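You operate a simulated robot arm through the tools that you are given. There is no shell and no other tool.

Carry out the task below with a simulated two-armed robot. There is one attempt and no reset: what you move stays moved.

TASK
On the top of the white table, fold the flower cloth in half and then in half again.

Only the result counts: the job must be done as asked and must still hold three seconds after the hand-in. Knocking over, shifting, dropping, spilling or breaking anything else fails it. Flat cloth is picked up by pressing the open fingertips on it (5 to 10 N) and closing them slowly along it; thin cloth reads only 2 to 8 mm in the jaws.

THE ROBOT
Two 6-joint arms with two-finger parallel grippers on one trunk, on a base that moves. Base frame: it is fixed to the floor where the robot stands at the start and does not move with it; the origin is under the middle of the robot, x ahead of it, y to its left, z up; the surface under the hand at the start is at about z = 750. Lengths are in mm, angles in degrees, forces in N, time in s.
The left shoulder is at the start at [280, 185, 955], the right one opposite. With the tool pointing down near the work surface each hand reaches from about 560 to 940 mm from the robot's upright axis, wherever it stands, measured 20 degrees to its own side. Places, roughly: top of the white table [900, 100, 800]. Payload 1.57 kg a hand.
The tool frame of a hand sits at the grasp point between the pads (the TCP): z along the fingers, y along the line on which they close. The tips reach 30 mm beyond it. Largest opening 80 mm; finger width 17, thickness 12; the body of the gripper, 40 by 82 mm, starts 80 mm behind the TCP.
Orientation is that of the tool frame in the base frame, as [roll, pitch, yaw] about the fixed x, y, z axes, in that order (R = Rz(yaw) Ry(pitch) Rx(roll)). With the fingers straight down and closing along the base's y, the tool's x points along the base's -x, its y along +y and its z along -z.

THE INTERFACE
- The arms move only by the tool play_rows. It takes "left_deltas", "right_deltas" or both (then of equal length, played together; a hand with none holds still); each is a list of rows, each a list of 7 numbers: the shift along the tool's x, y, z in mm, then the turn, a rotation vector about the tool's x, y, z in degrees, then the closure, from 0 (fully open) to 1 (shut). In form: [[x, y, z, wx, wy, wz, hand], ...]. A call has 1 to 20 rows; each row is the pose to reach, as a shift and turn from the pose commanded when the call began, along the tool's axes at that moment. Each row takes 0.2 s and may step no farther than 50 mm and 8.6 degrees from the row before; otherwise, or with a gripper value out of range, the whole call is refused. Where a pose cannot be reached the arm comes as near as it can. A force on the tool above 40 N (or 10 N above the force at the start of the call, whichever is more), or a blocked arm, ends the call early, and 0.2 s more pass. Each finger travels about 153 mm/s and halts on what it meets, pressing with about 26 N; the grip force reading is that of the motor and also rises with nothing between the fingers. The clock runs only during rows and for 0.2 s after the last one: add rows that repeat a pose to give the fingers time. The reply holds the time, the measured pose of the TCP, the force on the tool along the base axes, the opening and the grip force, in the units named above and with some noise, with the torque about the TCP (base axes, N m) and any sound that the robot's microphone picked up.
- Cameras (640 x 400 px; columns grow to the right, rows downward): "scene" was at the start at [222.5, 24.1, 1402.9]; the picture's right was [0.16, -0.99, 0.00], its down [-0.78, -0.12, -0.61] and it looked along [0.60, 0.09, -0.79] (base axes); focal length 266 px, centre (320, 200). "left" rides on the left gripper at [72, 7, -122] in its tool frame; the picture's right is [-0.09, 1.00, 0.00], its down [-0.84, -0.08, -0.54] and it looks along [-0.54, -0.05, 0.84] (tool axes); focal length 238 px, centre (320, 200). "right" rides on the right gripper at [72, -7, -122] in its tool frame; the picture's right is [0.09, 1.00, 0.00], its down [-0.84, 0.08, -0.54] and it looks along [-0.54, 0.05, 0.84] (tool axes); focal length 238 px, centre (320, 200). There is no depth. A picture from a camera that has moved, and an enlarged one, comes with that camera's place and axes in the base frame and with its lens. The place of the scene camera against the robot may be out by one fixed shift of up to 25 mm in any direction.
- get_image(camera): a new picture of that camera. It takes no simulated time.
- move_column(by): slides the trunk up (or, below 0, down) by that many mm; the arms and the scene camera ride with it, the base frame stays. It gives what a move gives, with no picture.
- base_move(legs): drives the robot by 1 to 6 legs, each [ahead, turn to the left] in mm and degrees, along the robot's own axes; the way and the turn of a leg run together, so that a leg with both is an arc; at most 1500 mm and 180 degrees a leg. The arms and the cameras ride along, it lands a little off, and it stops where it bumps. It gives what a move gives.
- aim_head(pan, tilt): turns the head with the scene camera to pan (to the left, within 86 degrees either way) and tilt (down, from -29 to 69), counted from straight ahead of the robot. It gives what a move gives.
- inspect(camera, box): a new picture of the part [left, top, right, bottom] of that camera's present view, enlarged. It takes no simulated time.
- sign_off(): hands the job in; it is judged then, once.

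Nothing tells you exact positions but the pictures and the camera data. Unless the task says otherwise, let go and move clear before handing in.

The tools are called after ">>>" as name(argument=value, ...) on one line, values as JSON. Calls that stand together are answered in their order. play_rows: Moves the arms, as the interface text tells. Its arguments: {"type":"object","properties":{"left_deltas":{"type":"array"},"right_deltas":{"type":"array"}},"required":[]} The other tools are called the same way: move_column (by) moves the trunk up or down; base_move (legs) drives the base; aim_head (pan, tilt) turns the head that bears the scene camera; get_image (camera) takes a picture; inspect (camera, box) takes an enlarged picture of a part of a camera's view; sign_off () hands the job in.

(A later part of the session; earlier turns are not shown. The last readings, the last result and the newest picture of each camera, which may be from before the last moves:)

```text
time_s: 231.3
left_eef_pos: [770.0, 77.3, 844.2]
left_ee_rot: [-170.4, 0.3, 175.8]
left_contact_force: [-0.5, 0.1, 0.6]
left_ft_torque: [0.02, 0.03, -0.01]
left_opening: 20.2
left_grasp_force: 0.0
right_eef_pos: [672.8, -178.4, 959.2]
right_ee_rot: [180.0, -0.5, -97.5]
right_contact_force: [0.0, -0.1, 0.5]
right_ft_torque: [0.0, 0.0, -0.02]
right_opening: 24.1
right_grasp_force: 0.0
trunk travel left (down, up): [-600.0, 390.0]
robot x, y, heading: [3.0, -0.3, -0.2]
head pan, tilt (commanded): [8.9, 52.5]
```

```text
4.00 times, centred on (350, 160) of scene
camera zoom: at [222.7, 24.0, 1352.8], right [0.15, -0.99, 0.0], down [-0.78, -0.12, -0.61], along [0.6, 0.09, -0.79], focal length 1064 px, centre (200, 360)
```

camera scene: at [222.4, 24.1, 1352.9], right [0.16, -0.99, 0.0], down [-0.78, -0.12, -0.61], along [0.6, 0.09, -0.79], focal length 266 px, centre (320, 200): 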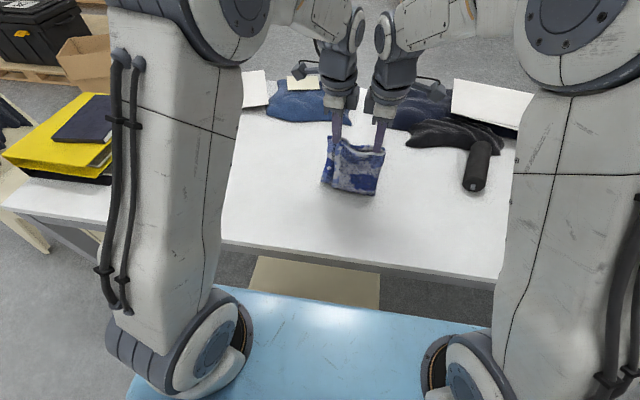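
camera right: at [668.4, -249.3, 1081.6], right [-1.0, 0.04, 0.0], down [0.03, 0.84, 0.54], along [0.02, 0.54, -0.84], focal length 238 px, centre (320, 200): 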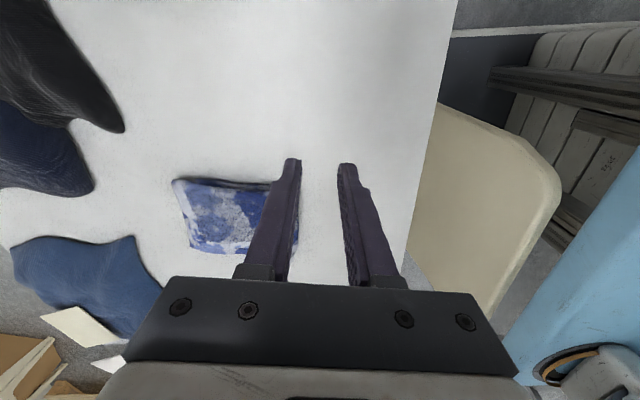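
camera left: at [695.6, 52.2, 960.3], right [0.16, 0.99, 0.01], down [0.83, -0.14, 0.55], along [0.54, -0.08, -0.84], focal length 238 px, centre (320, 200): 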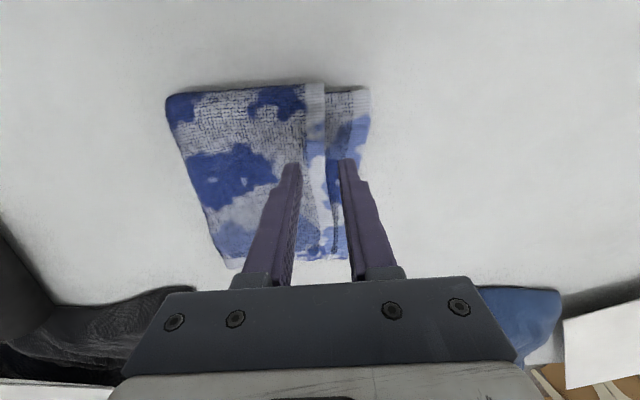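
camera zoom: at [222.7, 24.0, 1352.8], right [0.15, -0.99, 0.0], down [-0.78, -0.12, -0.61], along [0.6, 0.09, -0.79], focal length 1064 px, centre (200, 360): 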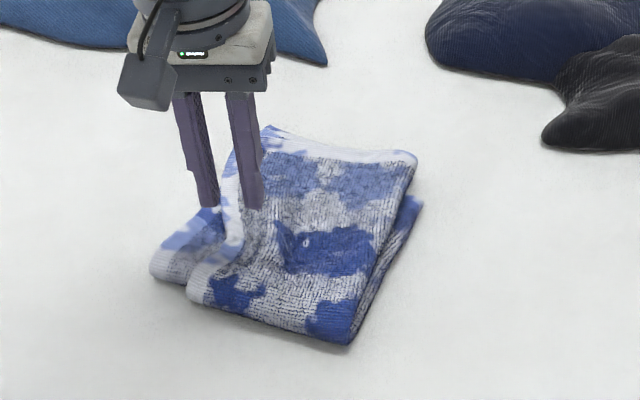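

I'll lift the left hand away and look at the whole packet again before deciding on any tidying.

>>> play_rows(left_deltas=[[0, 10, -20, -3, 0, 0, 0.75], [0, 30, -45, -6, 0, 0, 0.75], [0, 60, -70, -9, 0, 0, 0.75], [0, 95, -90, -9.7, 0, 0, 0.75], [0, 130, -100, -9.7, 0, 0, 0.75], [0, 130, -100, -9.7, 0, 0, 0.75]])

>>> inspect(camera="left", box=[60, 40, 420, 270])

>>> inspect(camera="scene", box=[295, 120, 395, 200])

>>> inspect(camera="right", box=[140, 140, 330, 280])

```text
time_s: 232.7
left_eef_pos: [779.1, 222.0, 918.3]
left_ee_rot: [-180.0, 0.3, 175.8]
left_contact_force: [0.0, -0.5, 0.5]
left_ft_torque: [-0.04, -0.03, 0.0]
left_opening: 19.9
left_grasp_force: 0.0
right_eef_pos: [671.9, -176.7, 960.0]
right_ee_rot: [-179.9, -0.4, -97.4]
right_contact_force: [-0.1, 0.4, 0.5]
right_ft_torque: [-0.01, 0.02, 0.03]
right_opening: 23.8
right_grasp_force: 0.1
trunk travel left (down, up): [-600.0, 390.0]
robot x, y, heading: [-0.8, 1.0, -0.0]
head pan, tilt (commanded): [8.9, 52.5]
```

```text
1.74 times, centred on (240, 155) of left
camera zoom: at [705.9, 232.9, 1039.7], right [0.16, 0.99, 0.0], down [0.83, -0.14, 0.55], along [0.54, -0.09, -0.84], focal length 414 px, centre (459, 278)
```

zoom: 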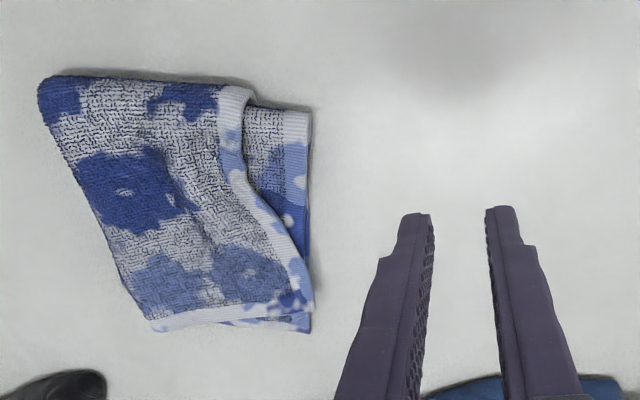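

```text
5.00 times, centred on (345, 160) of scene
camera zoom: at [222.5, 24.1, 1352.9], right [0.15, -0.99, 0.0], down [-0.78, -0.12, -0.61], along [0.6, 0.09, -0.79], focal length 1329 px, centre (195, 400)
```

zoom: 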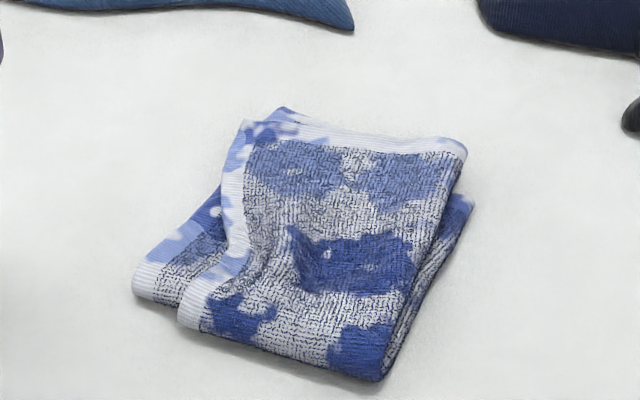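

```text
2.86 times, centred on (235, 210) of right
camera zoom: at [668.8, -249.2, 1081.5], right [-1.0, 0.04, 0.0], down [0.03, 0.84, 0.54], along [0.02, 0.54, -0.84], focal length 681 px, centre (563, 171)
```

zoom: 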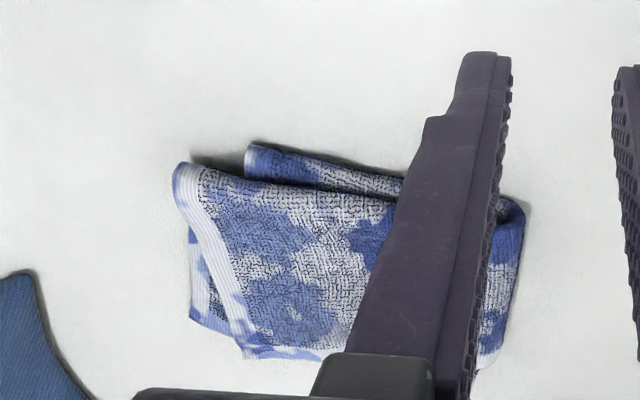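

The attempt left the upper half slightly twisted. A cleaner way to square it up is to squeeze the packet between the two hands like bookends, with open fingers standing on the table along its left and right sides. I'll move both hands into position beside it.

>>> play_rows(left_deltas=[[-3, -5, 0, 0, 0, 7.4, 0.7], [-6, -10, 0, 0, 0, 14.8, 0.6], [-9, -15, 4, 0, 0, 22.2, 0.5], [-12, -20, 8, 0, 0, 29.6, 0.4], [-15, -25, 14, 0, 0, 37, 0.3], [-18, -30, 20, 0, 0, 44.4, 0.2], [-21, -35, 26, 0, 0, 51.8, 0.1], [-24, -40, 32, 0, 0, 59.2, 0], [-28, -46, 38, 0, 0, 66.6, 0], [-32, -52, 44, 0, 0, 74, 0], [-36, -58, 50, 0, 0, 81.4, 0], [-40, -64, 56, 0, 0, 88.8, 0], [-43, -70, 62, 0, 0, 96.2, 0], [-44.5, -72.9, 68, 0, 0, 103, 0]], right_deltas=[[-8, -4, 8, 0, 0, 0.7, 0.6], [-16, -9, 16, 0, 0, 1.4, 0.5], [-24, -13, 24, 0, 0, 2.1, 0.4], [-32, -18, 32, 0, 0, 2.9, 0.3], [-40, -22, 40, 0, 0, 3.6, 0.2], [-48, -27, 48, 0, 0, 4.3, 0.1], [-56, -31, 56, 0, 0, 5, 0], [-64, -36, 64, 0, 0, 5.7, 0], [-72, -40, 72, 0, 0, 6.4, 0], [-80, -45, 80, 0, 0, 7.1, 0], [-88, -50, 88, 0, 0, 7.9, 0], [-96, -55, 96, 0, 0, 8.6, 0], [-102, -59, 104, 0, 0, 9.3, 0], [-105.9, -61.9, 110, 0, 0, 10, 0]])

>>> get_image(camera="left")

>>> get_image(camera="right")

>>> inspect(camera="scene", box=[280, 100, 420, 220])

```text
time_s: 235.7
left_eef_pos: [819.6, 146.9, 851.9]
left_ee_rot: [179.7, -0.1, 72.7]
left_contact_force: [-0.3, -0.5, -0.1]
left_ft_torque: [-0.03, 0.01, 0.01]
left_opening: 80.2
left_grasp_force: 0.1
right_eef_pos: [746.0, -83.1, 848.2]
right_ee_rot: [-179.8, -0.3, -107.5]
right_contact_force: [-0.1, -0.3, -0.3]
right_ft_torque: [-0.02, 0.05, 0.02]
right_opening: 80.2
right_grasp_force: 0.1
trunk travel left (down, up): [-600.0, 390.0]
robot x, y, heading: [3.5, 2.9, 0.2]
head pan, tilt (commanded): [8.9, 52.5]
```

```text
taken
camera left: at [846.9, 211.8, 972.6], right [0.92, -0.38, 0.01], down [-0.33, -0.78, 0.54], along [-0.2, -0.5, -0.84], focal length 238 px, centre (320, 200)
```

left: 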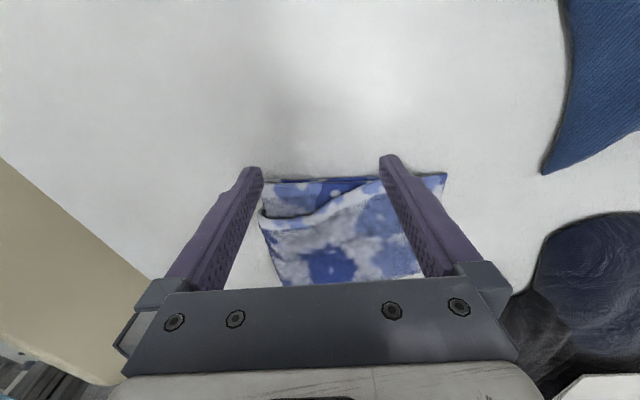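

```text
taken
camera right: at [730.5, -152.7, 971.4], right [-0.98, 0.21, 0.0], down [0.18, 0.82, 0.54], along [0.12, 0.52, -0.84], focal length 238 px, centre (320, 200)
```

right: 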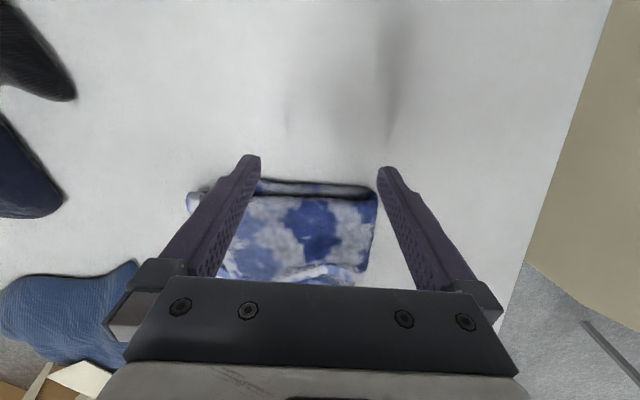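

```text
3.33 times, centred on (350, 160) of scene
camera zoom: at [222.5, 24.0, 1352.9], right [0.16, -0.99, 0.0], down [-0.78, -0.12, -0.61], along [0.6, 0.09, -0.79], focal length 886 px, centre (220, 333)
```

zoom: 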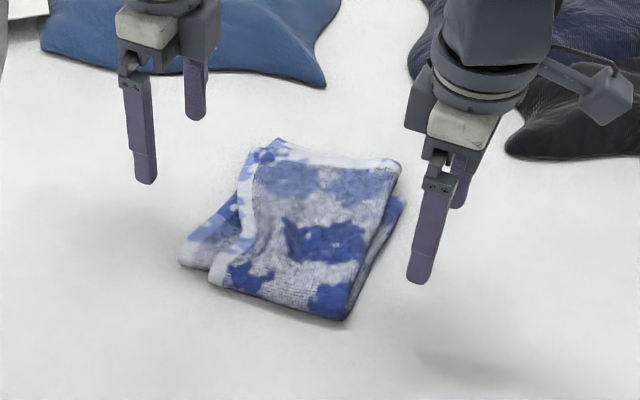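

The hands stand on both sides of the packet; I take it to be about 151 mm wide and 195 mm long now. I'll lower the fingers almost to the table.

>>> play_rows(left_deltas=[[0, 0, 20, 0, 0, 0, 0], [0, 0, 40, 0, 0, 0, 0], [0, 0, 56, 0, 0, 0, 0], [0, 0, 65, 0, 0, 0, 0], [0, 0, 69.5, 0, 0, 0, 0], [0, 0, 69.5, 0, 0, 0, 0]], right_deltas=[[0, 0, 20, 0, 0, 0, 0], [0, 0, 40, 0, 0, 0, 0], [0, 0, 54, 0, 0, 0, 0], [0, 0, 62, 0, 0, 0, 0], [0, 0, 66, 0, 0, 0, 0], [0, 0, 66, 0, 0, 0, 0]])

```text
time_s: 237.1
left_eef_pos: [819.0, 147.8, 780.6]
left_ee_rot: [179.8, -0.2, 72.8]
left_contact_force: [1.3, -0.3, 0.1]
left_ft_torque: [0.0, 0.0, 0.03]
left_opening: 80.0
left_grasp_force: 0.1
right_eef_pos: [747.7, -82.2, 785.5]
right_ee_rot: [-180.0, -0.4, -107.6]
right_contact_force: [0.9, 0.4, -0.1]
right_ft_torque: [-0.01, -0.02, 0.0]
right_opening: 80.0
right_grasp_force: 0.1
trunk travel left (down, up): [-600.0, 390.0]
robot x, y, heading: [-0.9, -0.5, -0.1]
head pan, tilt (commanded): [8.9, 52.5]
```

>>> play_rows(left_deltas=[[-6, 0, 0, 0, 0, 0, 0], [-12, 0, 0, 0, 0, 0, 0], [-18, 0, 0, 0, 0, 0, 0], [-23, 0, 0, 0, 0, 0, 0], [-27, 0, 0, 0, 0, 0, 0], [-30, 0, 0, 0, 0, 0, 0], [-32, 0, 0, 0, 0, 0, 0], [-34, 0, 0, 0, 0, 0, 0], [-36, 0, 0, 0, 0, 0, 0], [-38, 0, 0, 0, 0, 0, 0], [-40, 0, 0, 0, 0, 0, 0], [-40, 0, 0, 0, 0, 0, 0]], right_deltas=[[-6, 0, 1.5, 0, 0, 0, 0], [-12, 0, 1.5, 0, 0, 0, 0], [-18, 0, 1.5, 0, 0, 0, 0], [-24, 0, 1.5, 0, 0, 0, 0], [-29, 0, 1.5, 0, 0, 0, 0], [-33, 0, 1.5, 0, 0, 0, 0], [-36, 0, 1.5, 0, 0, 0, 0], [-38, 0, 1.5, 0, 0, 0, 0], [-39, 0, 1.5, 0, 0, 0, 0], [-40, 0, 1.5, 0, 0, 0, 0], [-40, 0, 1.5, 0, 0, 0, 0], [-40, 0, 1.5, 0, 0, 0, 0]])

>>> get_image(camera="left")

>>> get_image(camera="right")

>>> inspect(camera="scene", box=[280, 100, 420, 220])

```text
time_s: 239.7
left_eef_pos: [807.0, 108.4, 782.3]
left_ee_rot: [179.7, -0.1, 73.0]
left_contact_force: [0.1, -0.3, 0.6]
left_ft_torque: [-0.03, -0.01, 0.01]
left_opening: 79.9
left_grasp_force: 0.1
right_eef_pos: [759.3, -44.2, 780.3]
right_ee_rot: [-180.0, -0.3, -107.6]
right_contact_force: [0.7, 0.3, -0.5]
right_ft_torque: [0.02, -0.01, 0.01]
right_opening: 79.9
right_grasp_force: 0.0
trunk travel left (down, up): [-600.0, 390.0]
robot x, y, heading: [-0.3, 3.1, -0.1]
head pan, tilt (commanded): [8.9, 52.5]
```

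```text
taken
camera left: at [834.2, 173.9, 902.5], right [0.92, -0.38, 0.0], down [-0.32, -0.78, 0.54], along [-0.2, -0.5, -0.84], focal length 238 px, centre (320, 200)
```

left: 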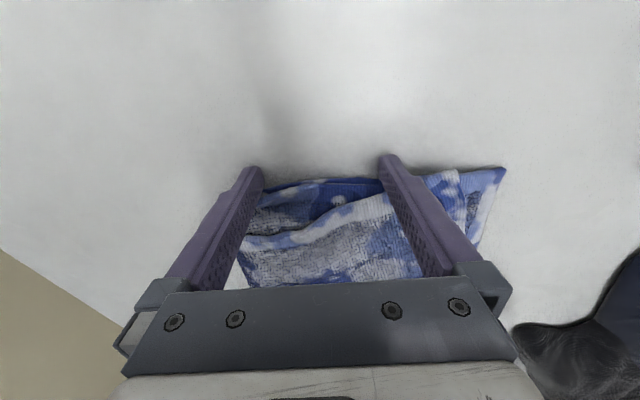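

```text
taken
camera right: at [743.0, -113.9, 904.2], right [-0.98, 0.21, 0.0], down [0.18, 0.82, 0.54], along [0.11, 0.52, -0.84], focal length 238 px, centre (320, 200)
```

right: 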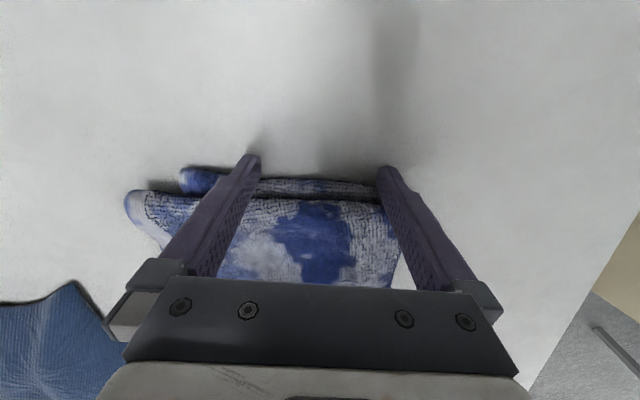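

```text
3.33 times, centred on (350, 160) of scene
camera zoom: at [222.5, 24.1, 1352.8], right [0.16, -0.99, 0.0], down [-0.78, -0.12, -0.61], along [0.6, 0.09, -0.79], focal length 886 px, centre (220, 333)
```

zoom: 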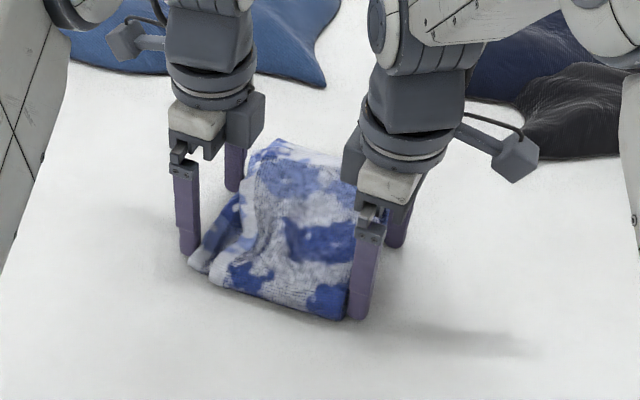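

The squeeze holds the packet at about 144 mm. I'll back both hands off and see how it settles.

>>> play_rows(left_deltas=[[5, 0, 0, 0, 0, 0, 0], [12, 0, 0, 0, 0, 0, 0], [22, 0, 0, 0, 0, 0, 0], [36, 0, -10, 0, 0, 0, 0], [45, 0, -40, 0, 0, 0, 0], [55, 0, -80, 0, 0, 0, 0], [65, 0, -110, 0, 0, 0, 0]], right_deltas=[[5, 0, 0, 0, 0, 0, 0], [12, 0, 0, 0, 0, 0, 0], [22, 0, 0, 0, 0, 0, 0], [36, 0, -10, 0, 0, 0, 0], [45, 0, -40, 0, 0, 0, 0], [55, 0, -80, 0, 0, 0, 0], [65, 0, -110, 0, 0, 0, 0]])

>>> inspect(camera="scene", box=[295, 120, 395, 200])

>>> get_image(camera="left")

>>> get_image(camera="right")

```text
time_s: 241.3
left_eef_pos: [829.9, 171.6, 892.7]
left_ee_rot: [179.7, -0.1, 72.9]
left_contact_force: [0.1, 0.3, 0.2]
left_ft_torque: [0.01, 0.04, -0.02]
left_opening: 80.0
left_grasp_force: 0.1
right_eef_pos: [738.5, -105.9, 894.7]
right_ee_rot: [180.0, -0.4, -107.7]
right_contact_force: [0.1, 0.2, 0.1]
right_ft_torque: [-0.01, 0.01, 0.02]
right_opening: 79.9
right_grasp_force: 0.0
trunk travel left (down, up): [-600.0, 390.0]
robot x, y, heading: [-1.1, 0.4, 0.0]
head pan, tilt (commanded): [8.9, 52.5]
```

```text
5.00 times, centred on (345, 160) of scene
camera zoom: at [222.8, 24.0, 1352.8], right [0.16, -0.99, 0.0], down [-0.78, -0.12, -0.61], along [0.6, 0.09, -0.79], focal length 1329 px, centre (195, 400)
```

zoom: 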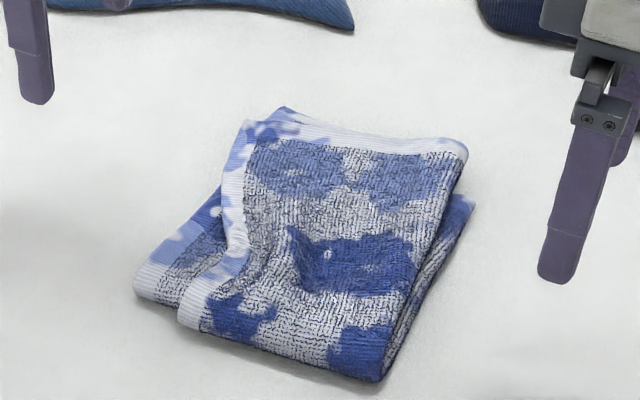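

```text
taken
camera left: at [855.5, 237.0, 1013.7], right [0.92, -0.38, 0.0], down [-0.32, -0.78, 0.54], along [-0.2, -0.5, -0.84], focal length 238 px, centre (320, 200)
```

left: 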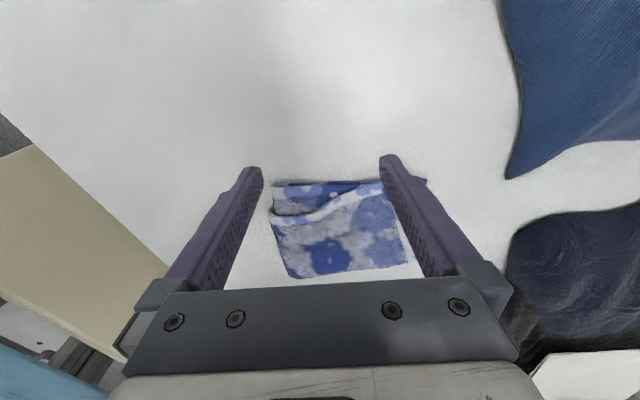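

```text
taken
camera right: at [722.9, -175.6, 1016.1], right [-0.98, 0.21, 0.0], down [0.18, 0.82, 0.54], along [0.11, 0.52, -0.84], focal length 238 px, centre (320, 200)
```

right: 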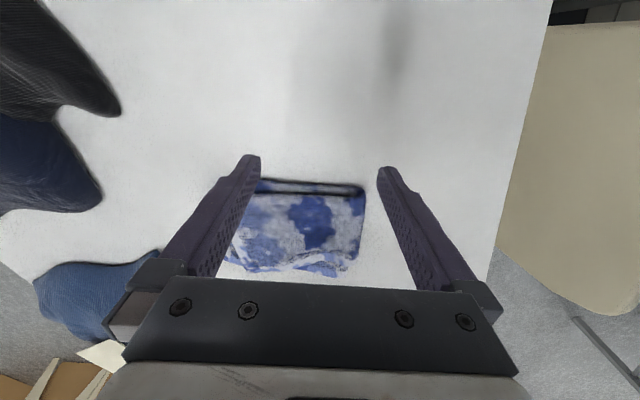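

It springs back to its previous shape, so squeezing does not change the layering. I'll look closely at the far-left corner, where the upper half sits about 30 mm short of the lower half.

>>> inspect(camera="left", box=[255, 165, 445, 285])

>>> inspect(camera="right", box=[200, 165, 390, 285])

>>> inspect(camera="scene", box=[315, 135, 395, 185])

```text
3.33 times, centred on (350, 225) of left
camera zoom: at [855.5, 237.0, 1013.7], right [0.92, -0.38, 0.0], down [-0.32, -0.78, 0.54], along [-0.2, -0.5, -0.84], focal length 794 px, centre (220, 117)
```

zoom: 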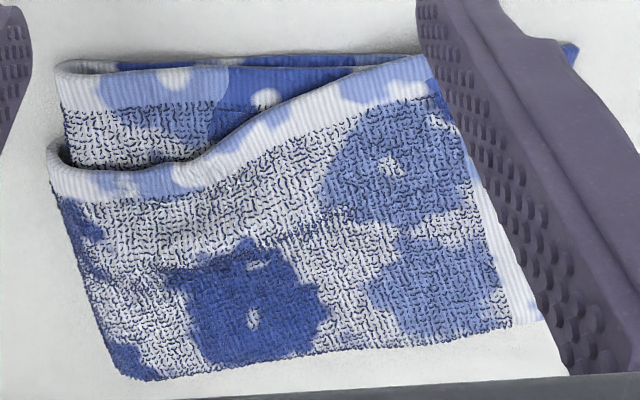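

```text
3.33 times, centred on (295, 225) of right
camera zoom: at [722.9, -175.6, 1016.1], right [-0.98, 0.21, 0.0], down [0.18, 0.82, 0.54], along [0.11, 0.52, -0.84], focal length 794 px, centre (403, 117)
```

zoom: 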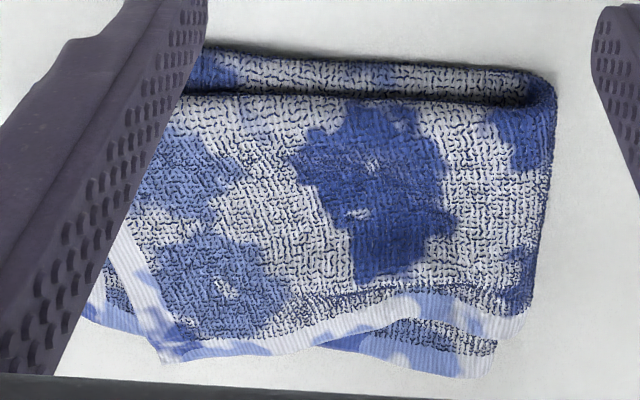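

```text
8.00 times, centred on (355, 160) of scene
camera zoom: at [222.8, 24.0, 1352.8], right [0.16, -0.99, 0.0], down [-0.78, -0.12, -0.61], along [0.6, 0.09, -0.79], focal length 2127 px, centre (40, 520)
```

zoom: 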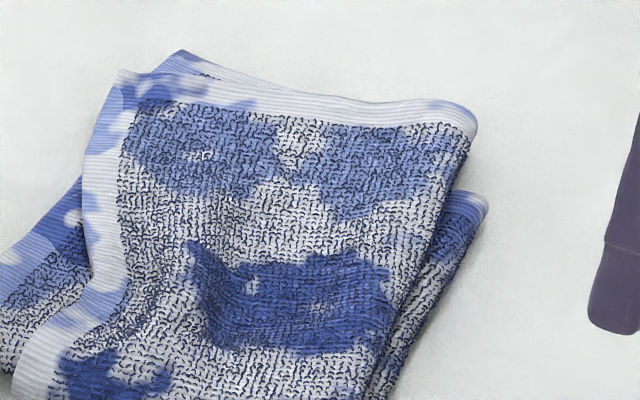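

The upper half's far-left corner is pulled back about 30 mm from the lower one. To work on it comfortably I'll first slide the packet about 75 mm toward the robot and turn it 17° to square with the table, pressing with both closed hands that turn with it.

>>> play_rows(left_deltas=[[-15, 3, 0, 0, 0, 0, 0.3], [-32, 7, 5, 0, 0, 0, 0.6], [-50, 11, 15, 0, 0, 0, 0.8], [-68, 15, 30, 0, 0, 0, 1], [-86, 19, 50, 0, 0, 0, 1], [-101.4, 22.8, 70, 0, 0, 0, 1], [-101.4, 22.8, 86, 0, 0, 0, 1], [-101.4, 22.8, 92, 0, 0, 0, 1], [-101.4, 22.8, 92, 0, 0, 0, 1]], right_deltas=[[-15, -4, 0, 0, 0, 0, 0.3], [-32, -8, 5, 0, 0, 0, 0.6], [-50, -13, 15, 0, 0, 0, 0.8], [-68, -18, 30, 0, 0, 0, 1], [-86, -22, 50, 0, 0, 0, 1], [-100.6, -26.2, 70, 0, 0, 0, 1], [-100.6, -26.2, 86, 0, 0, 0, 1], [-100.6, -26.2, 94, 0, 0, 0, 1], [-100.6, -26.2, 94, 0, 0, 0, 1]])

>>> inspect(camera="scene", box=[280, 100, 420, 220])

```text
time_s: 243.3
left_eef_pos: [819.7, 64.7, 800.1]
left_ee_rot: [179.7, -0.1, 72.9]
left_contact_force: [0.4, -0.3, 0.7]
left_ft_torque: [-0.05, 0.0, 0.0]
left_opening: 0.2
left_grasp_force: 21.5
right_eef_pos: [795.0, -17.9, 796.5]
right_ee_rot: [-179.9, -0.2, -107.6]
right_contact_force: [0.3, -0.6, 2.1]
right_ft_torque: [0.01, -0.03, -0.01]
right_opening: 0.0
right_grasp_force: 21.1
trunk travel left (down, up): [-600.0, 390.0]
robot x, y, heading: [2.1, -0.7, 0.3]
head pan, tilt (commanded): [8.9, 52.5]
```

```text
3.33 times, centred on (350, 160) of scene
camera zoom: at [222.5, 24.1, 1352.9], right [0.16, -0.99, 0.0], down [-0.78, -0.12, -0.61], along [0.6, 0.09, -0.79], focal length 886 px, centre (220, 333)
```

zoom: 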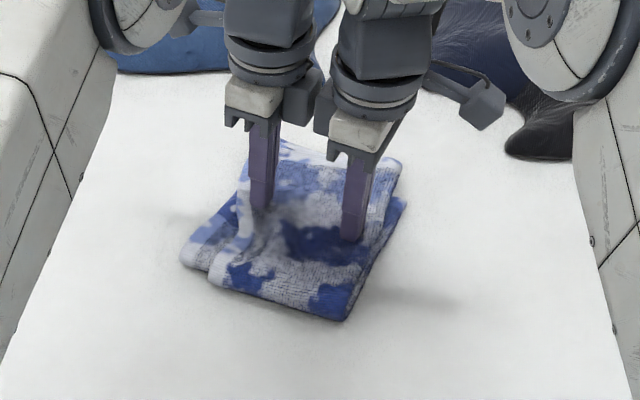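

>>> play_rows(left_deltas=[[0, 0, 3, 0, 0, 0, 1], [0, 0, 6, 0, 0, 0, 1], [0, 0, 8, 0, 0, 0, 1], [0, 0, 8, 0, 0, 0, 1]], right_deltas=[[0, 0, 2, 0, 0, 0, 1], [0, 0, 4, 0, 0, 0, 1], [0, 0, 5, 0, 0, 0, 1], [0, 0, 5, 0, 0, 0, 1]])

```text
time_s: 244.3
left_eef_pos: [818.4, 65.4, 792.7]
left_ee_rot: [179.6, 0.0, 72.9]
left_contact_force: [0.2, -1.8, 4.7]
left_ft_torque: [-0.08, 0.01, -0.04]
left_opening: 0.0
left_grasp_force: 21.4
right_eef_pos: [794.0, -18.6, 793.1]
right_ee_rot: [-179.9, -0.2, -107.6]
right_contact_force: [1.7, 2.5, 4.9]
right_ft_torque: [0.04, -0.03, 0.03]
right_opening: 0.0
right_grasp_force: 21.2
trunk travel left (down, up): [-600.0, 390.0]
robot x, y, heading: [-4.1, 4.4, -0.0]
head pan, tilt (commanded): [8.9, 52.5]
```

Both press at about 5 N. Now the combined slide and turn.

>>> play_rows(left_deltas=[[0, 0, 0.7, 0, 0, 0, 1], [-2, -6.7, 0.7, 0, 0, -1.4, 1], [-4.1, -13.4, 0.7, 0, 0, -2.8, 1], [-6.2, -20, 0.7, 0, 0, -4.25, 1], [-8.3, -26.6, 0.7, 0, 0, -5.7, 1], [-10.5, -33.3, 0.7, 0, 0, -7.1, 1], [-12.7, -39.9, 0.7, 0, 0, -8.5, 1], [-14.9, -46.6, 0.7, 0, 0, -9.9, 1], [-17.1, -53.3, 0.7, 0, 0, -11.3, 1], [-19.3, -60, 0.7, 0, 0, -12.75, 1], [-21.6, -66.6, 0.7, 0, 0, -14.2, 1], [-24, -73.2, 0.7, 0, 0, -15.6, 1], [-26.3, -79.8, 0.7, 0, 0, -17, 1]], right_deltas=[[0, 0, 0.7, 0, 0, 0, 1], [2, 4.5, 0.7, 0, 0, -1.4, 1], [4.1, 9, 0.7, 0, 0, -2.8, 1], [6, 13.5, 0.7, 0, 0, -4.25, 1], [7.9, 18, 0.7, 0, 0, -5.7, 1], [9.8, 22.5, 0.7, 0, 0, -7.1, 1], [11.7, 27, 0.7, 0, 0, -8.5, 1], [13.6, 31.5, 0.7, 0, 0, -9.9, 1], [15.5, 36, 0.7, 0, 0, -11.3, 1], [17.2, 40.5, 0.7, 0, 0, -12.75, 1], [19, 45, 0.7, 0, 0, -14.2, 1], [20.8, 49.5, 0.7, 0, 0, -15.6, 1], [22.5, 54.1, 0.7, 0, 0, -17, 1]])

>>> play_rows(left_deltas=[[0, 0, -8, 0, 0, 0, 1], [0, 0, -25, 0, 0, 0, 1], [15, 0, -50, 0, 0, 0, 0.9], [45, 0, -80, 0, 0, 0, 0.8], [80, 0, -105, 0, 0, 0, 0.775], [110, 0, -115, 0, 0, 0, 0.775]], right_deltas=[[0, 0, -8, 0, 0, 0, 1], [0, 0, -25, 0, 0, 0, 1], [15, 0, -50, 0, 0, 0, 0.9], [45, 0, -80, 0, 0, 0, 0.8], [80, 0, -105, 0, 0, 0, 0.775], [110, 0, -115, 0, 0, 0, 0.775]])

>>> inspect(camera="scene", box=[280, 110, 420, 230])

>>> get_image(camera="left")

>>> get_image(camera="right")

```text
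time_s: 247.1
left_eef_pos: [736.2, 65.0, 791.5]
left_ee_rot: [179.7, 0.1, 89.9]
left_contact_force: [1.5, 0.0, 7.7]
left_ft_torque: [0.02, -0.05, 0.01]
left_opening: 0.1
left_grasp_force: 22.0
right_eef_pos: [737.1, -23.3, 792.2]
right_ee_rot: [180.0, -0.3, -90.6]
right_contact_force: [2.3, 1.6, 4.8]
right_ft_torque: [0.03, -0.04, 0.03]
right_opening: 0.0
right_grasp_force: 21.2
trunk travel left (down, up): [-600.0, 390.0]
robot x, y, heading: [0.1, -2.7, -0.2]
head pan, tilt (commanded): [8.9, 52.5]
```

```text
time_s: 248.5
left_eef_pos: [734.4, 174.9, 905.9]
left_ee_rot: [179.7, 0.1, 89.7]
left_contact_force: [0.2, -0.8, -0.2]
left_ft_torque: [-0.03, 0.0, -0.03]
left_opening: 17.9
left_grasp_force: 0.0
right_eef_pos: [737.0, -132.0, 907.1]
right_ee_rot: [179.9, -0.3, -90.6]
right_contact_force: [0.2, 0.1, 0.4]
right_ft_torque: [0.04, 0.01, 0.0]
right_opening: 18.0
right_grasp_force: 0.0
trunk travel left (down, up): [-600.0, 390.0]
robot x, y, heading: [0.5, -4.2, -0.0]
head pan, tilt (commanded): [8.9, 52.5]
```

```text
3.33 times, centred on (350, 170) of scene
camera zoom: at [222.6, 24.0, 1352.8], right [0.16, -0.99, 0.0], down [-0.78, -0.12, -0.61], along [0.6, 0.09, -0.79], focal length 886 px, centre (220, 300)
```

zoom: 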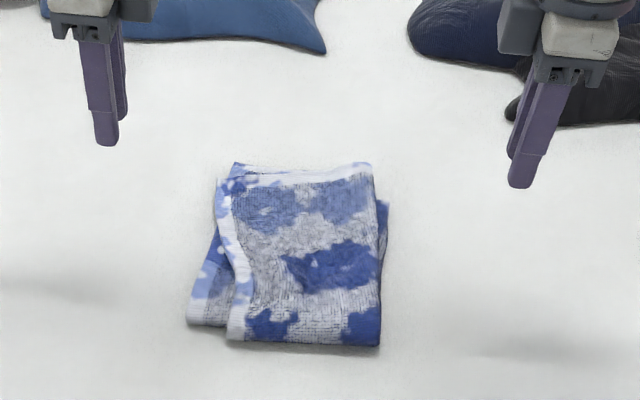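

```text
taken
camera left: at [740.7, 244.9, 1026.8], right [1.0, -0.09, 0.0], down [-0.08, -0.84, 0.54], along [-0.05, -0.54, -0.84], focal length 238 px, centre (320, 200)
```

left: 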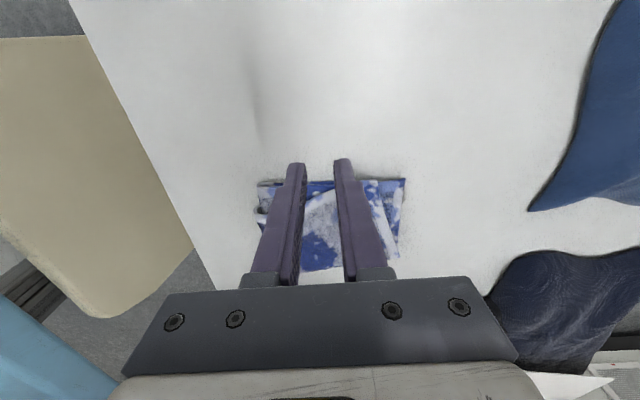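

```text
taken
camera right: at [742.5, -203.1, 1028.8], right [-1.0, -0.08, 0.0], down [-0.07, 0.84, 0.54], along [-0.04, 0.54, -0.84], focal length 238 px, centre (320, 200)
```

right: 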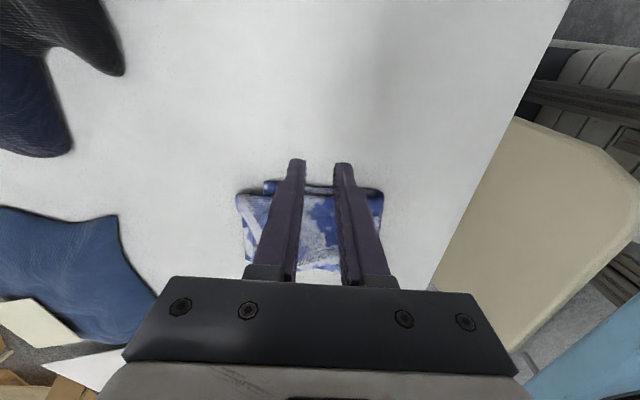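

The packet is square to the table now. Its upper half is still turned a little against the lower one, with its far-left corner at about (797, 97) over (832, 83). I'll look closely before correcting that one corner.

>>> inspect(camera="left", box=[240, 165, 430, 285])

>>> inspect(camera="scene", box=[315, 150, 385, 200])

```text
3.33 times, centred on (335, 225) of left
camera zoom: at [740.7, 244.9, 1026.8], right [1.0, -0.09, 0.0], down [-0.08, -0.84, 0.54], along [-0.05, -0.54, -0.84], focal length 794 px, centre (270, 117)
```

zoom: 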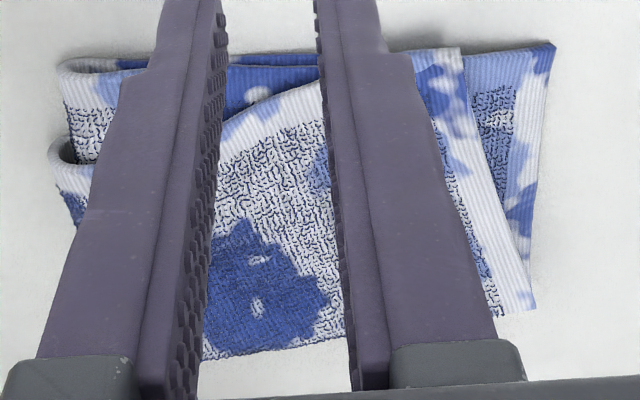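

```text
8.00 times, centred on (350, 175) of scene
camera zoom: at [222.6, 24.0, 1352.8], right [0.16, -0.99, 0.0], down [-0.78, -0.12, -0.61], along [0.6, 0.09, -0.79], focal length 2127 px, centre (80, 400)
```

zoom: 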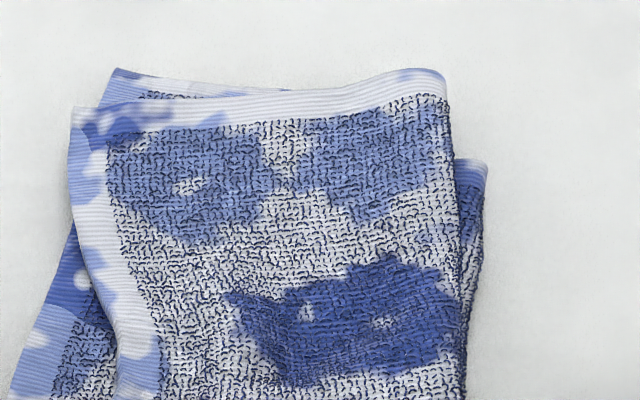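

>>> play_rows(left_deltas=[[-10, 8, 5, 0, 0, -2, 0.775], [-22, 17, 12, 0, 0, -4, 0.775], [-34, 26, 22, 0, 0, -6, 0.775], [-46, 35, 32, 0, 0, -8, 0.775], [-58, 44, 44, 0, 0, -10, 0.775], [-70, 53, 56, 0, 0, -12, 0.775], [-82, 62, 70, 0, 0, -14, 0.775], [-92.1, 69.4, 82, 0, 0, -16, 0.775], [-92.1, 69.4, 88, 0, 0, -16, 0.775]])

>>> play_rows(left_deltas=[[0, 0, 4, 3, 0, 0, 0.775], [0, 0, 8, 6, 0, 0, 0.775], [0, 0, 12, 9, 0, 0, 0.775], [0, 0, 12, 9, 0, 0, 0.775]])

>>> inspect(camera="left", box=[180, 60, 460, 260])

>>> inspect(camera="scene", box=[300, 130, 400, 210])

```text
time_s: 250.5
left_eef_pos: [803.9, 81.4, 817.6]
left_ee_rot: [179.8, 0.2, 106.0]
left_contact_force: [-0.2, -1.2, 0.1]
left_ft_torque: [0.01, 0.0, 0.03]
left_opening: 18.2
left_grasp_force: 0.1
right_eef_pos: [737.2, -131.1, 906.8]
right_ee_rot: [179.9, -0.4, -90.6]
right_contact_force: [0.0, -0.4, 0.1]
right_ft_torque: [-0.03, -0.01, 0.0]
right_opening: 18.2
right_grasp_force: 0.1
trunk travel left (down, up): [-600.0, 390.0]
robot x, y, heading: [0.1, 0.5, -0.0]
head pan, tilt (commanded): [8.9, 52.5]
```

```text
time_s: 251.5
left_eef_pos: [805.3, 81.9, 805.1]
left_ee_rot: [-171.2, 0.1, 105.9]
left_contact_force: [-0.2, -0.1, 1.0]
left_ft_torque: [-0.01, 0.01, 0.01]
left_opening: 18.1
left_grasp_force: 0.0
right_eef_pos: [737.2, -131.5, 906.4]
right_ee_rot: [180.0, -0.3, -90.6]
right_contact_force: [0.6, -0.6, 0.8]
right_ft_torque: [0.0, 0.01, 0.02]
right_opening: 17.9
right_grasp_force: 0.2
trunk travel left (down, up): [-600.0, 390.0]
robot x, y, heading: [-2.1, -4.4, 0.1]
head pan, tilt (commanded): [8.9, 52.5]
```

```text
2.00 times, centred on (320, 160) of left
camera zoom: at [808.3, 158.3, 924.4], right [0.97, 0.18, -0.15], down [0.23, -0.8, 0.55], along [-0.02, -0.57, -0.82], focal length 477 px, centre (320, 280)
```

zoom: 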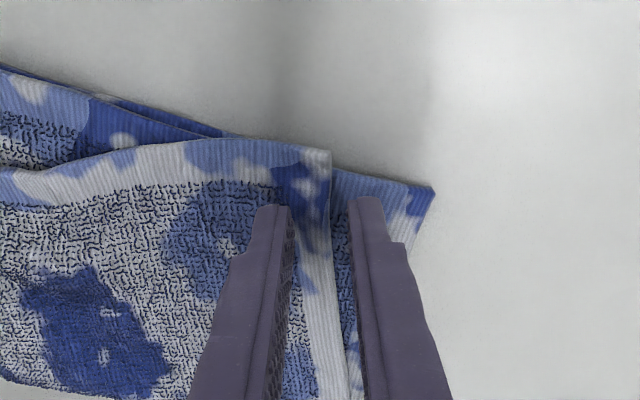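

```text
5.00 times, centred on (350, 170) of scene
camera zoom: at [222.5, 24.0, 1352.8], right [0.16, -0.99, 0.0], down [-0.78, -0.12, -0.61], along [0.6, 0.09, -0.79], focal length 1329 px, centre (170, 350)
```

zoom: 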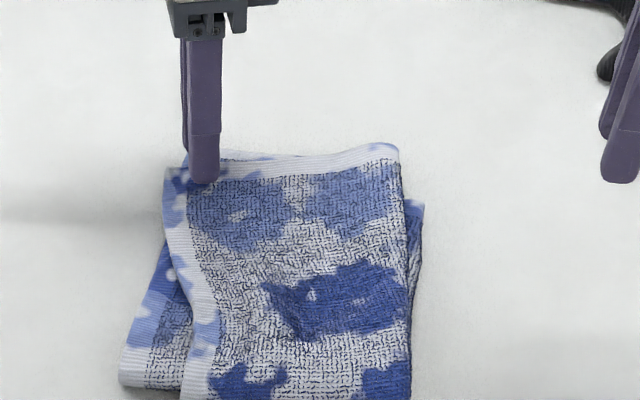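

The fingers straddle the upper half's far-left edge. I'll lower to contact.

>>> play_rows(left_deltas=[[0, 0.5, 3, 0, 0, 0, 0.775], [0, 1, 6, 0, 0, 0, 0.775], [0, 1.5, 9, 0, 0, 0, 0.775], [0, 1.5, 9, 0, 0, 0, 0.775]])

```text
time_s: 252.5
left_eef_pos: [804.3, 82.5, 796.2]
left_ee_rot: [-171.3, 0.1, 105.9]
left_contact_force: [0.2, 0.1, 0.5]
left_ft_torque: [0.02, -0.01, 0.0]
left_opening: 18.2
left_grasp_force: 0.0
right_eef_pos: [736.9, -132.2, 905.7]
right_ee_rot: [179.9, -0.3, -90.6]
right_contact_force: [-0.4, -0.2, 0.0]
right_ft_torque: [0.01, 0.04, 0.0]
right_opening: 18.0
right_grasp_force: 0.0
trunk travel left (down, up): [-600.0, 390.0]
robot x, y, heading: [2.5, -0.6, -0.1]
head pan, tilt (commanded): [8.9, 52.5]
```

>>> play_rows(left_deltas=[[0, 0.3, 2, 0, 0, 0, 0.775], [0, 0.6, 4, 0, 0, 0, 0.775], [0, 0.8, 5.5, 0, 0, 0, 0.775], [0, 0.8, 5.5, 0, 0, 0, 0.775]])

```text
time_s: 253.5
left_eef_pos: [805.6, 83.0, 791.3]
left_ee_rot: [-171.3, 0.1, 105.9]
left_contact_force: [0.8, -0.6, 3.0]
left_ft_torque: [-0.02, 0.04, -0.03]
left_opening: 18.3
left_grasp_force: 0.7
right_eef_pos: [736.6, -131.7, 906.1]
right_ee_rot: [179.9, -0.3, -90.5]
right_contact_force: [0.1, 0.1, 0.6]
right_ft_torque: [-0.01, -0.02, 0.0]
right_opening: 17.8
right_grasp_force: 0.2
trunk travel left (down, up): [-600.0, 390.0]
robot x, y, heading: [2.0, 0.1, -0.1]
head pan, tilt (commanded): [8.9, 52.5]
```

>>> play_rows(left_deltas=[[0, 0.2, 1.2, 0, 0, 0, 0.775], [0, 0.3, 2.2, 0, 0, 0, 0.78], [0, 0.3, 2.2, 0, 0, 0, 0.8], [0, 0.3, 2.2, 0, 0, 0, 0.82], [0, 0.3, 2.2, 0, 0, 0, 0.84], [0, 0.3, 2.2, 0, 0, 0, 0.86], [0, 0.3, 2.2, 0, 0, 0, 0.88], [0, 0.3, 2.2, 0, 0, 0, 0.9], [0, 0.3, 2.2, 0, 0, 0, 0.92], [0, 0.3, 2.2, 0, 0, 0, 0.94], [0, 0.3, 2.2, 0, 0, 0, 0.97], [0, 0.3, 2.2, 0, 0, 0, 1], [0, 0.3, 2.2, 0, 0, 0, 1], [0, 0.3, 2.2, 0, 0, 0, 1]])

>>> inspect(camera="left", box=[180, 60, 460, 260])

```text
time_s: 256.5
left_eef_pos: [803.5, 84.1, 788.8]
left_ee_rot: [-171.3, 0.1, 105.8]
left_contact_force: [-2.3, 0.1, 10.1]
left_ft_torque: [-0.04, 0.15, 0.0]
left_opening: 2.7
left_grasp_force: 23.7
right_eef_pos: [737.2, -133.0, 907.0]
right_ee_rot: [179.9, -0.3, -90.6]
right_contact_force: [-0.2, 0.3, -0.4]
right_ft_torque: [-0.01, 0.04, 0.04]
right_opening: 17.8
right_grasp_force: 0.1
trunk travel left (down, up): [-600.0, 390.0]
robot x, y, heading: [0.6, 1.6, 0.1]
head pan, tilt (commanded): [8.9, 52.5]
```

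```text
2.00 times, centred on (320, 160) of left
camera zoom: at [807.6, 158.9, 907.5], right [0.97, 0.18, -0.15], down [0.23, -0.8, 0.55], along [-0.02, -0.57, -0.82], focal length 477 px, centre (320, 280)
```

zoom: 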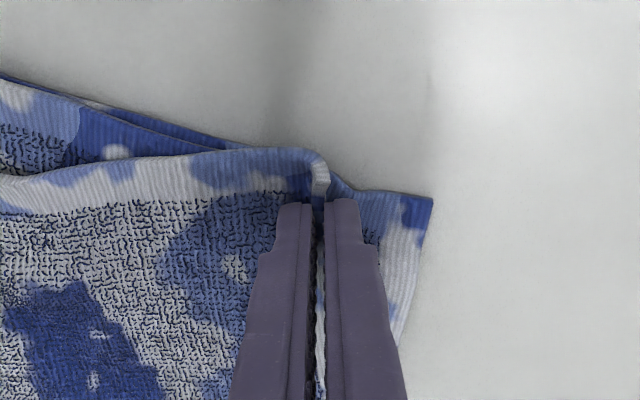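

>>> play_rows(left_deltas=[[0, -1, -6, 0, 0, 0, 1], [0, -2, -12, 0, 0, 0, 1], [0, -3, -20, 0, 0, 0, 1], [0, -4, -28, 0, 0, 0, 1], [0, -4, -28, 0, 0, 0, 1]])

>>> inspect(camera="left", box=[180, 60, 460, 260])

>>> inspect(camera="scene", box=[300, 130, 400, 210])

```text
time_s: 257.7
left_eef_pos: [804.7, 82.8, 817.1]
left_ee_rot: [-171.4, 0.1, 105.9]
left_contact_force: [0.2, 0.7, 0.3]
left_ft_torque: [-0.02, 0.0, -0.02]
left_opening: 2.8
left_grasp_force: 24.2
right_eef_pos: [736.7, -131.5, 906.7]
right_ee_rot: [179.9, -0.3, -90.6]
right_contact_force: [-1.0, 0.7, -0.7]
right_ft_torque: [-0.01, -0.01, -0.01]
right_opening: 17.8
right_grasp_force: 0.1
trunk travel left (down, up): [-600.0, 390.0]
robot x, y, heading: [-1.3, -1.0, -0.4]
head pan, tilt (commanded): [8.9, 52.5]
```

```text
2.00 times, centred on (320, 160) of left
camera zoom: at [807.9, 158.0, 935.7], right [0.97, 0.18, -0.15], down [0.23, -0.8, 0.55], along [-0.02, -0.57, -0.82], focal length 477 px, centre (320, 280)
```

zoom: 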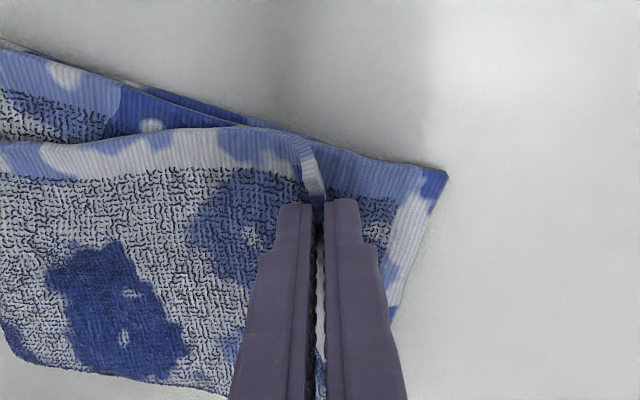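

```text
5.00 times, centred on (350, 170) of scene
camera zoom: at [222.5, 24.0, 1352.8], right [0.16, -0.99, 0.0], down [-0.78, -0.12, -0.61], along [0.6, 0.09, -0.79], focal length 1329 px, centre (170, 350)
```

zoom: 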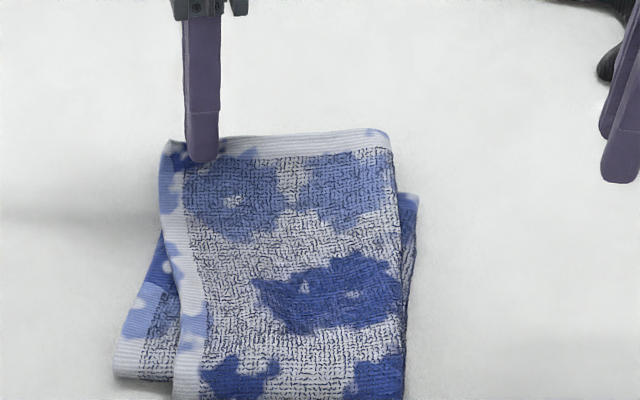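

Only the outermost layer is held, and underneath the other layers are still aligned. So only this layer was off: I'll carry its corner forward and slightly right onto the corner below, turning the hand back to match.

>>> play_rows(left_deltas=[[0, -0.9, -5.9, 0, 0, 0, 1], [-2, 2.4, -7.4, 0, 0, 2, 1], [-4, 5.6, -8.9, 0, 0, 4, 1], [-6, 9, -9.5, 0, 0, 6, 1], [-8.1, 12.4, -10, 0, 0, 8, 1], [-10.1, 16, -9.5, 0, 0, 10, 1], [-12.2, 19.6, -9, 0, 0, 12, 1], [-14.2, 23.3, -7.5, 0, 0, 14, 1], [-16.2, 27, -6.1, 0, 0, 16, 1], [-16.2, 28.2, 1.8, 0, 0, 16, 1], [-16.2, 28.8, 6, 0, 0, 16, 1], [-16.2, 28.8, 6, 0, 0, 16, 1]])

>>> inspect(camera="left", box=[180, 60, 460, 260])

>>> inspect(camera="scene", box=[300, 130, 400, 210])

```text
time_s: 260.3
left_eef_pos: [836.0, 74.8, 807.1]
left_ee_rot: [-171.7, 2.6, 90.1]
left_contact_force: [0.2, 0.0, -0.1]
left_ft_torque: [-0.03, -0.01, 0.06]
left_opening: 2.4
left_grasp_force: 23.4
right_eef_pos: [736.9, -132.4, 905.9]
right_ee_rot: [179.8, -0.3, -90.5]
right_contact_force: [-0.2, 0.0, 0.2]
right_ft_torque: [-0.01, -0.01, 0.02]
right_opening: 17.9
right_grasp_force: 0.1
trunk travel left (down, up): [-600.0, 390.0]
robot x, y, heading: [-2.9, -4.0, -0.3]
head pan, tilt (commanded): [8.9, 52.5]
```

```text
2.00 times, centred on (320, 160) of left
camera zoom: at [858.6, 150.4, 923.1], right [0.99, -0.1, -0.14], down [0.0, -0.81, 0.58], along [-0.17, -0.58, -0.8], focal length 477 px, centre (320, 280)
```

zoom: 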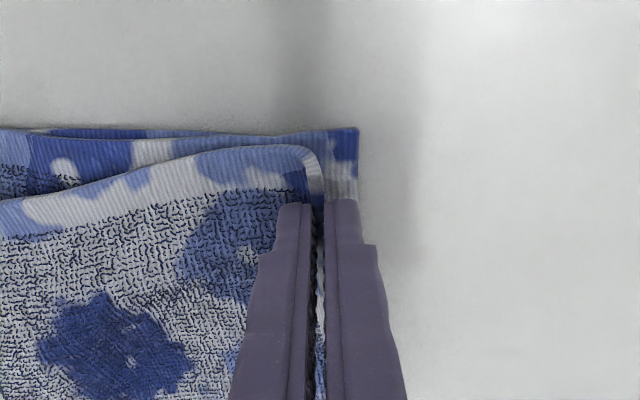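

```text
5.00 times, centred on (350, 170) of scene
camera zoom: at [222.5, 24.0, 1352.8], right [0.16, -0.99, 0.0], down [-0.78, -0.12, -0.61], along [0.6, 0.09, -0.79], focal length 1329 px, centre (170, 350)
```

zoom: 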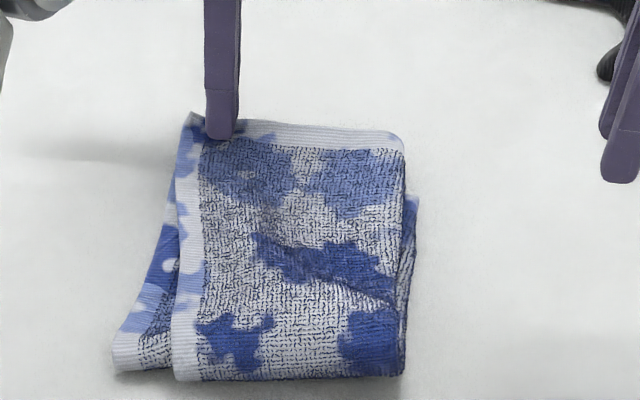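

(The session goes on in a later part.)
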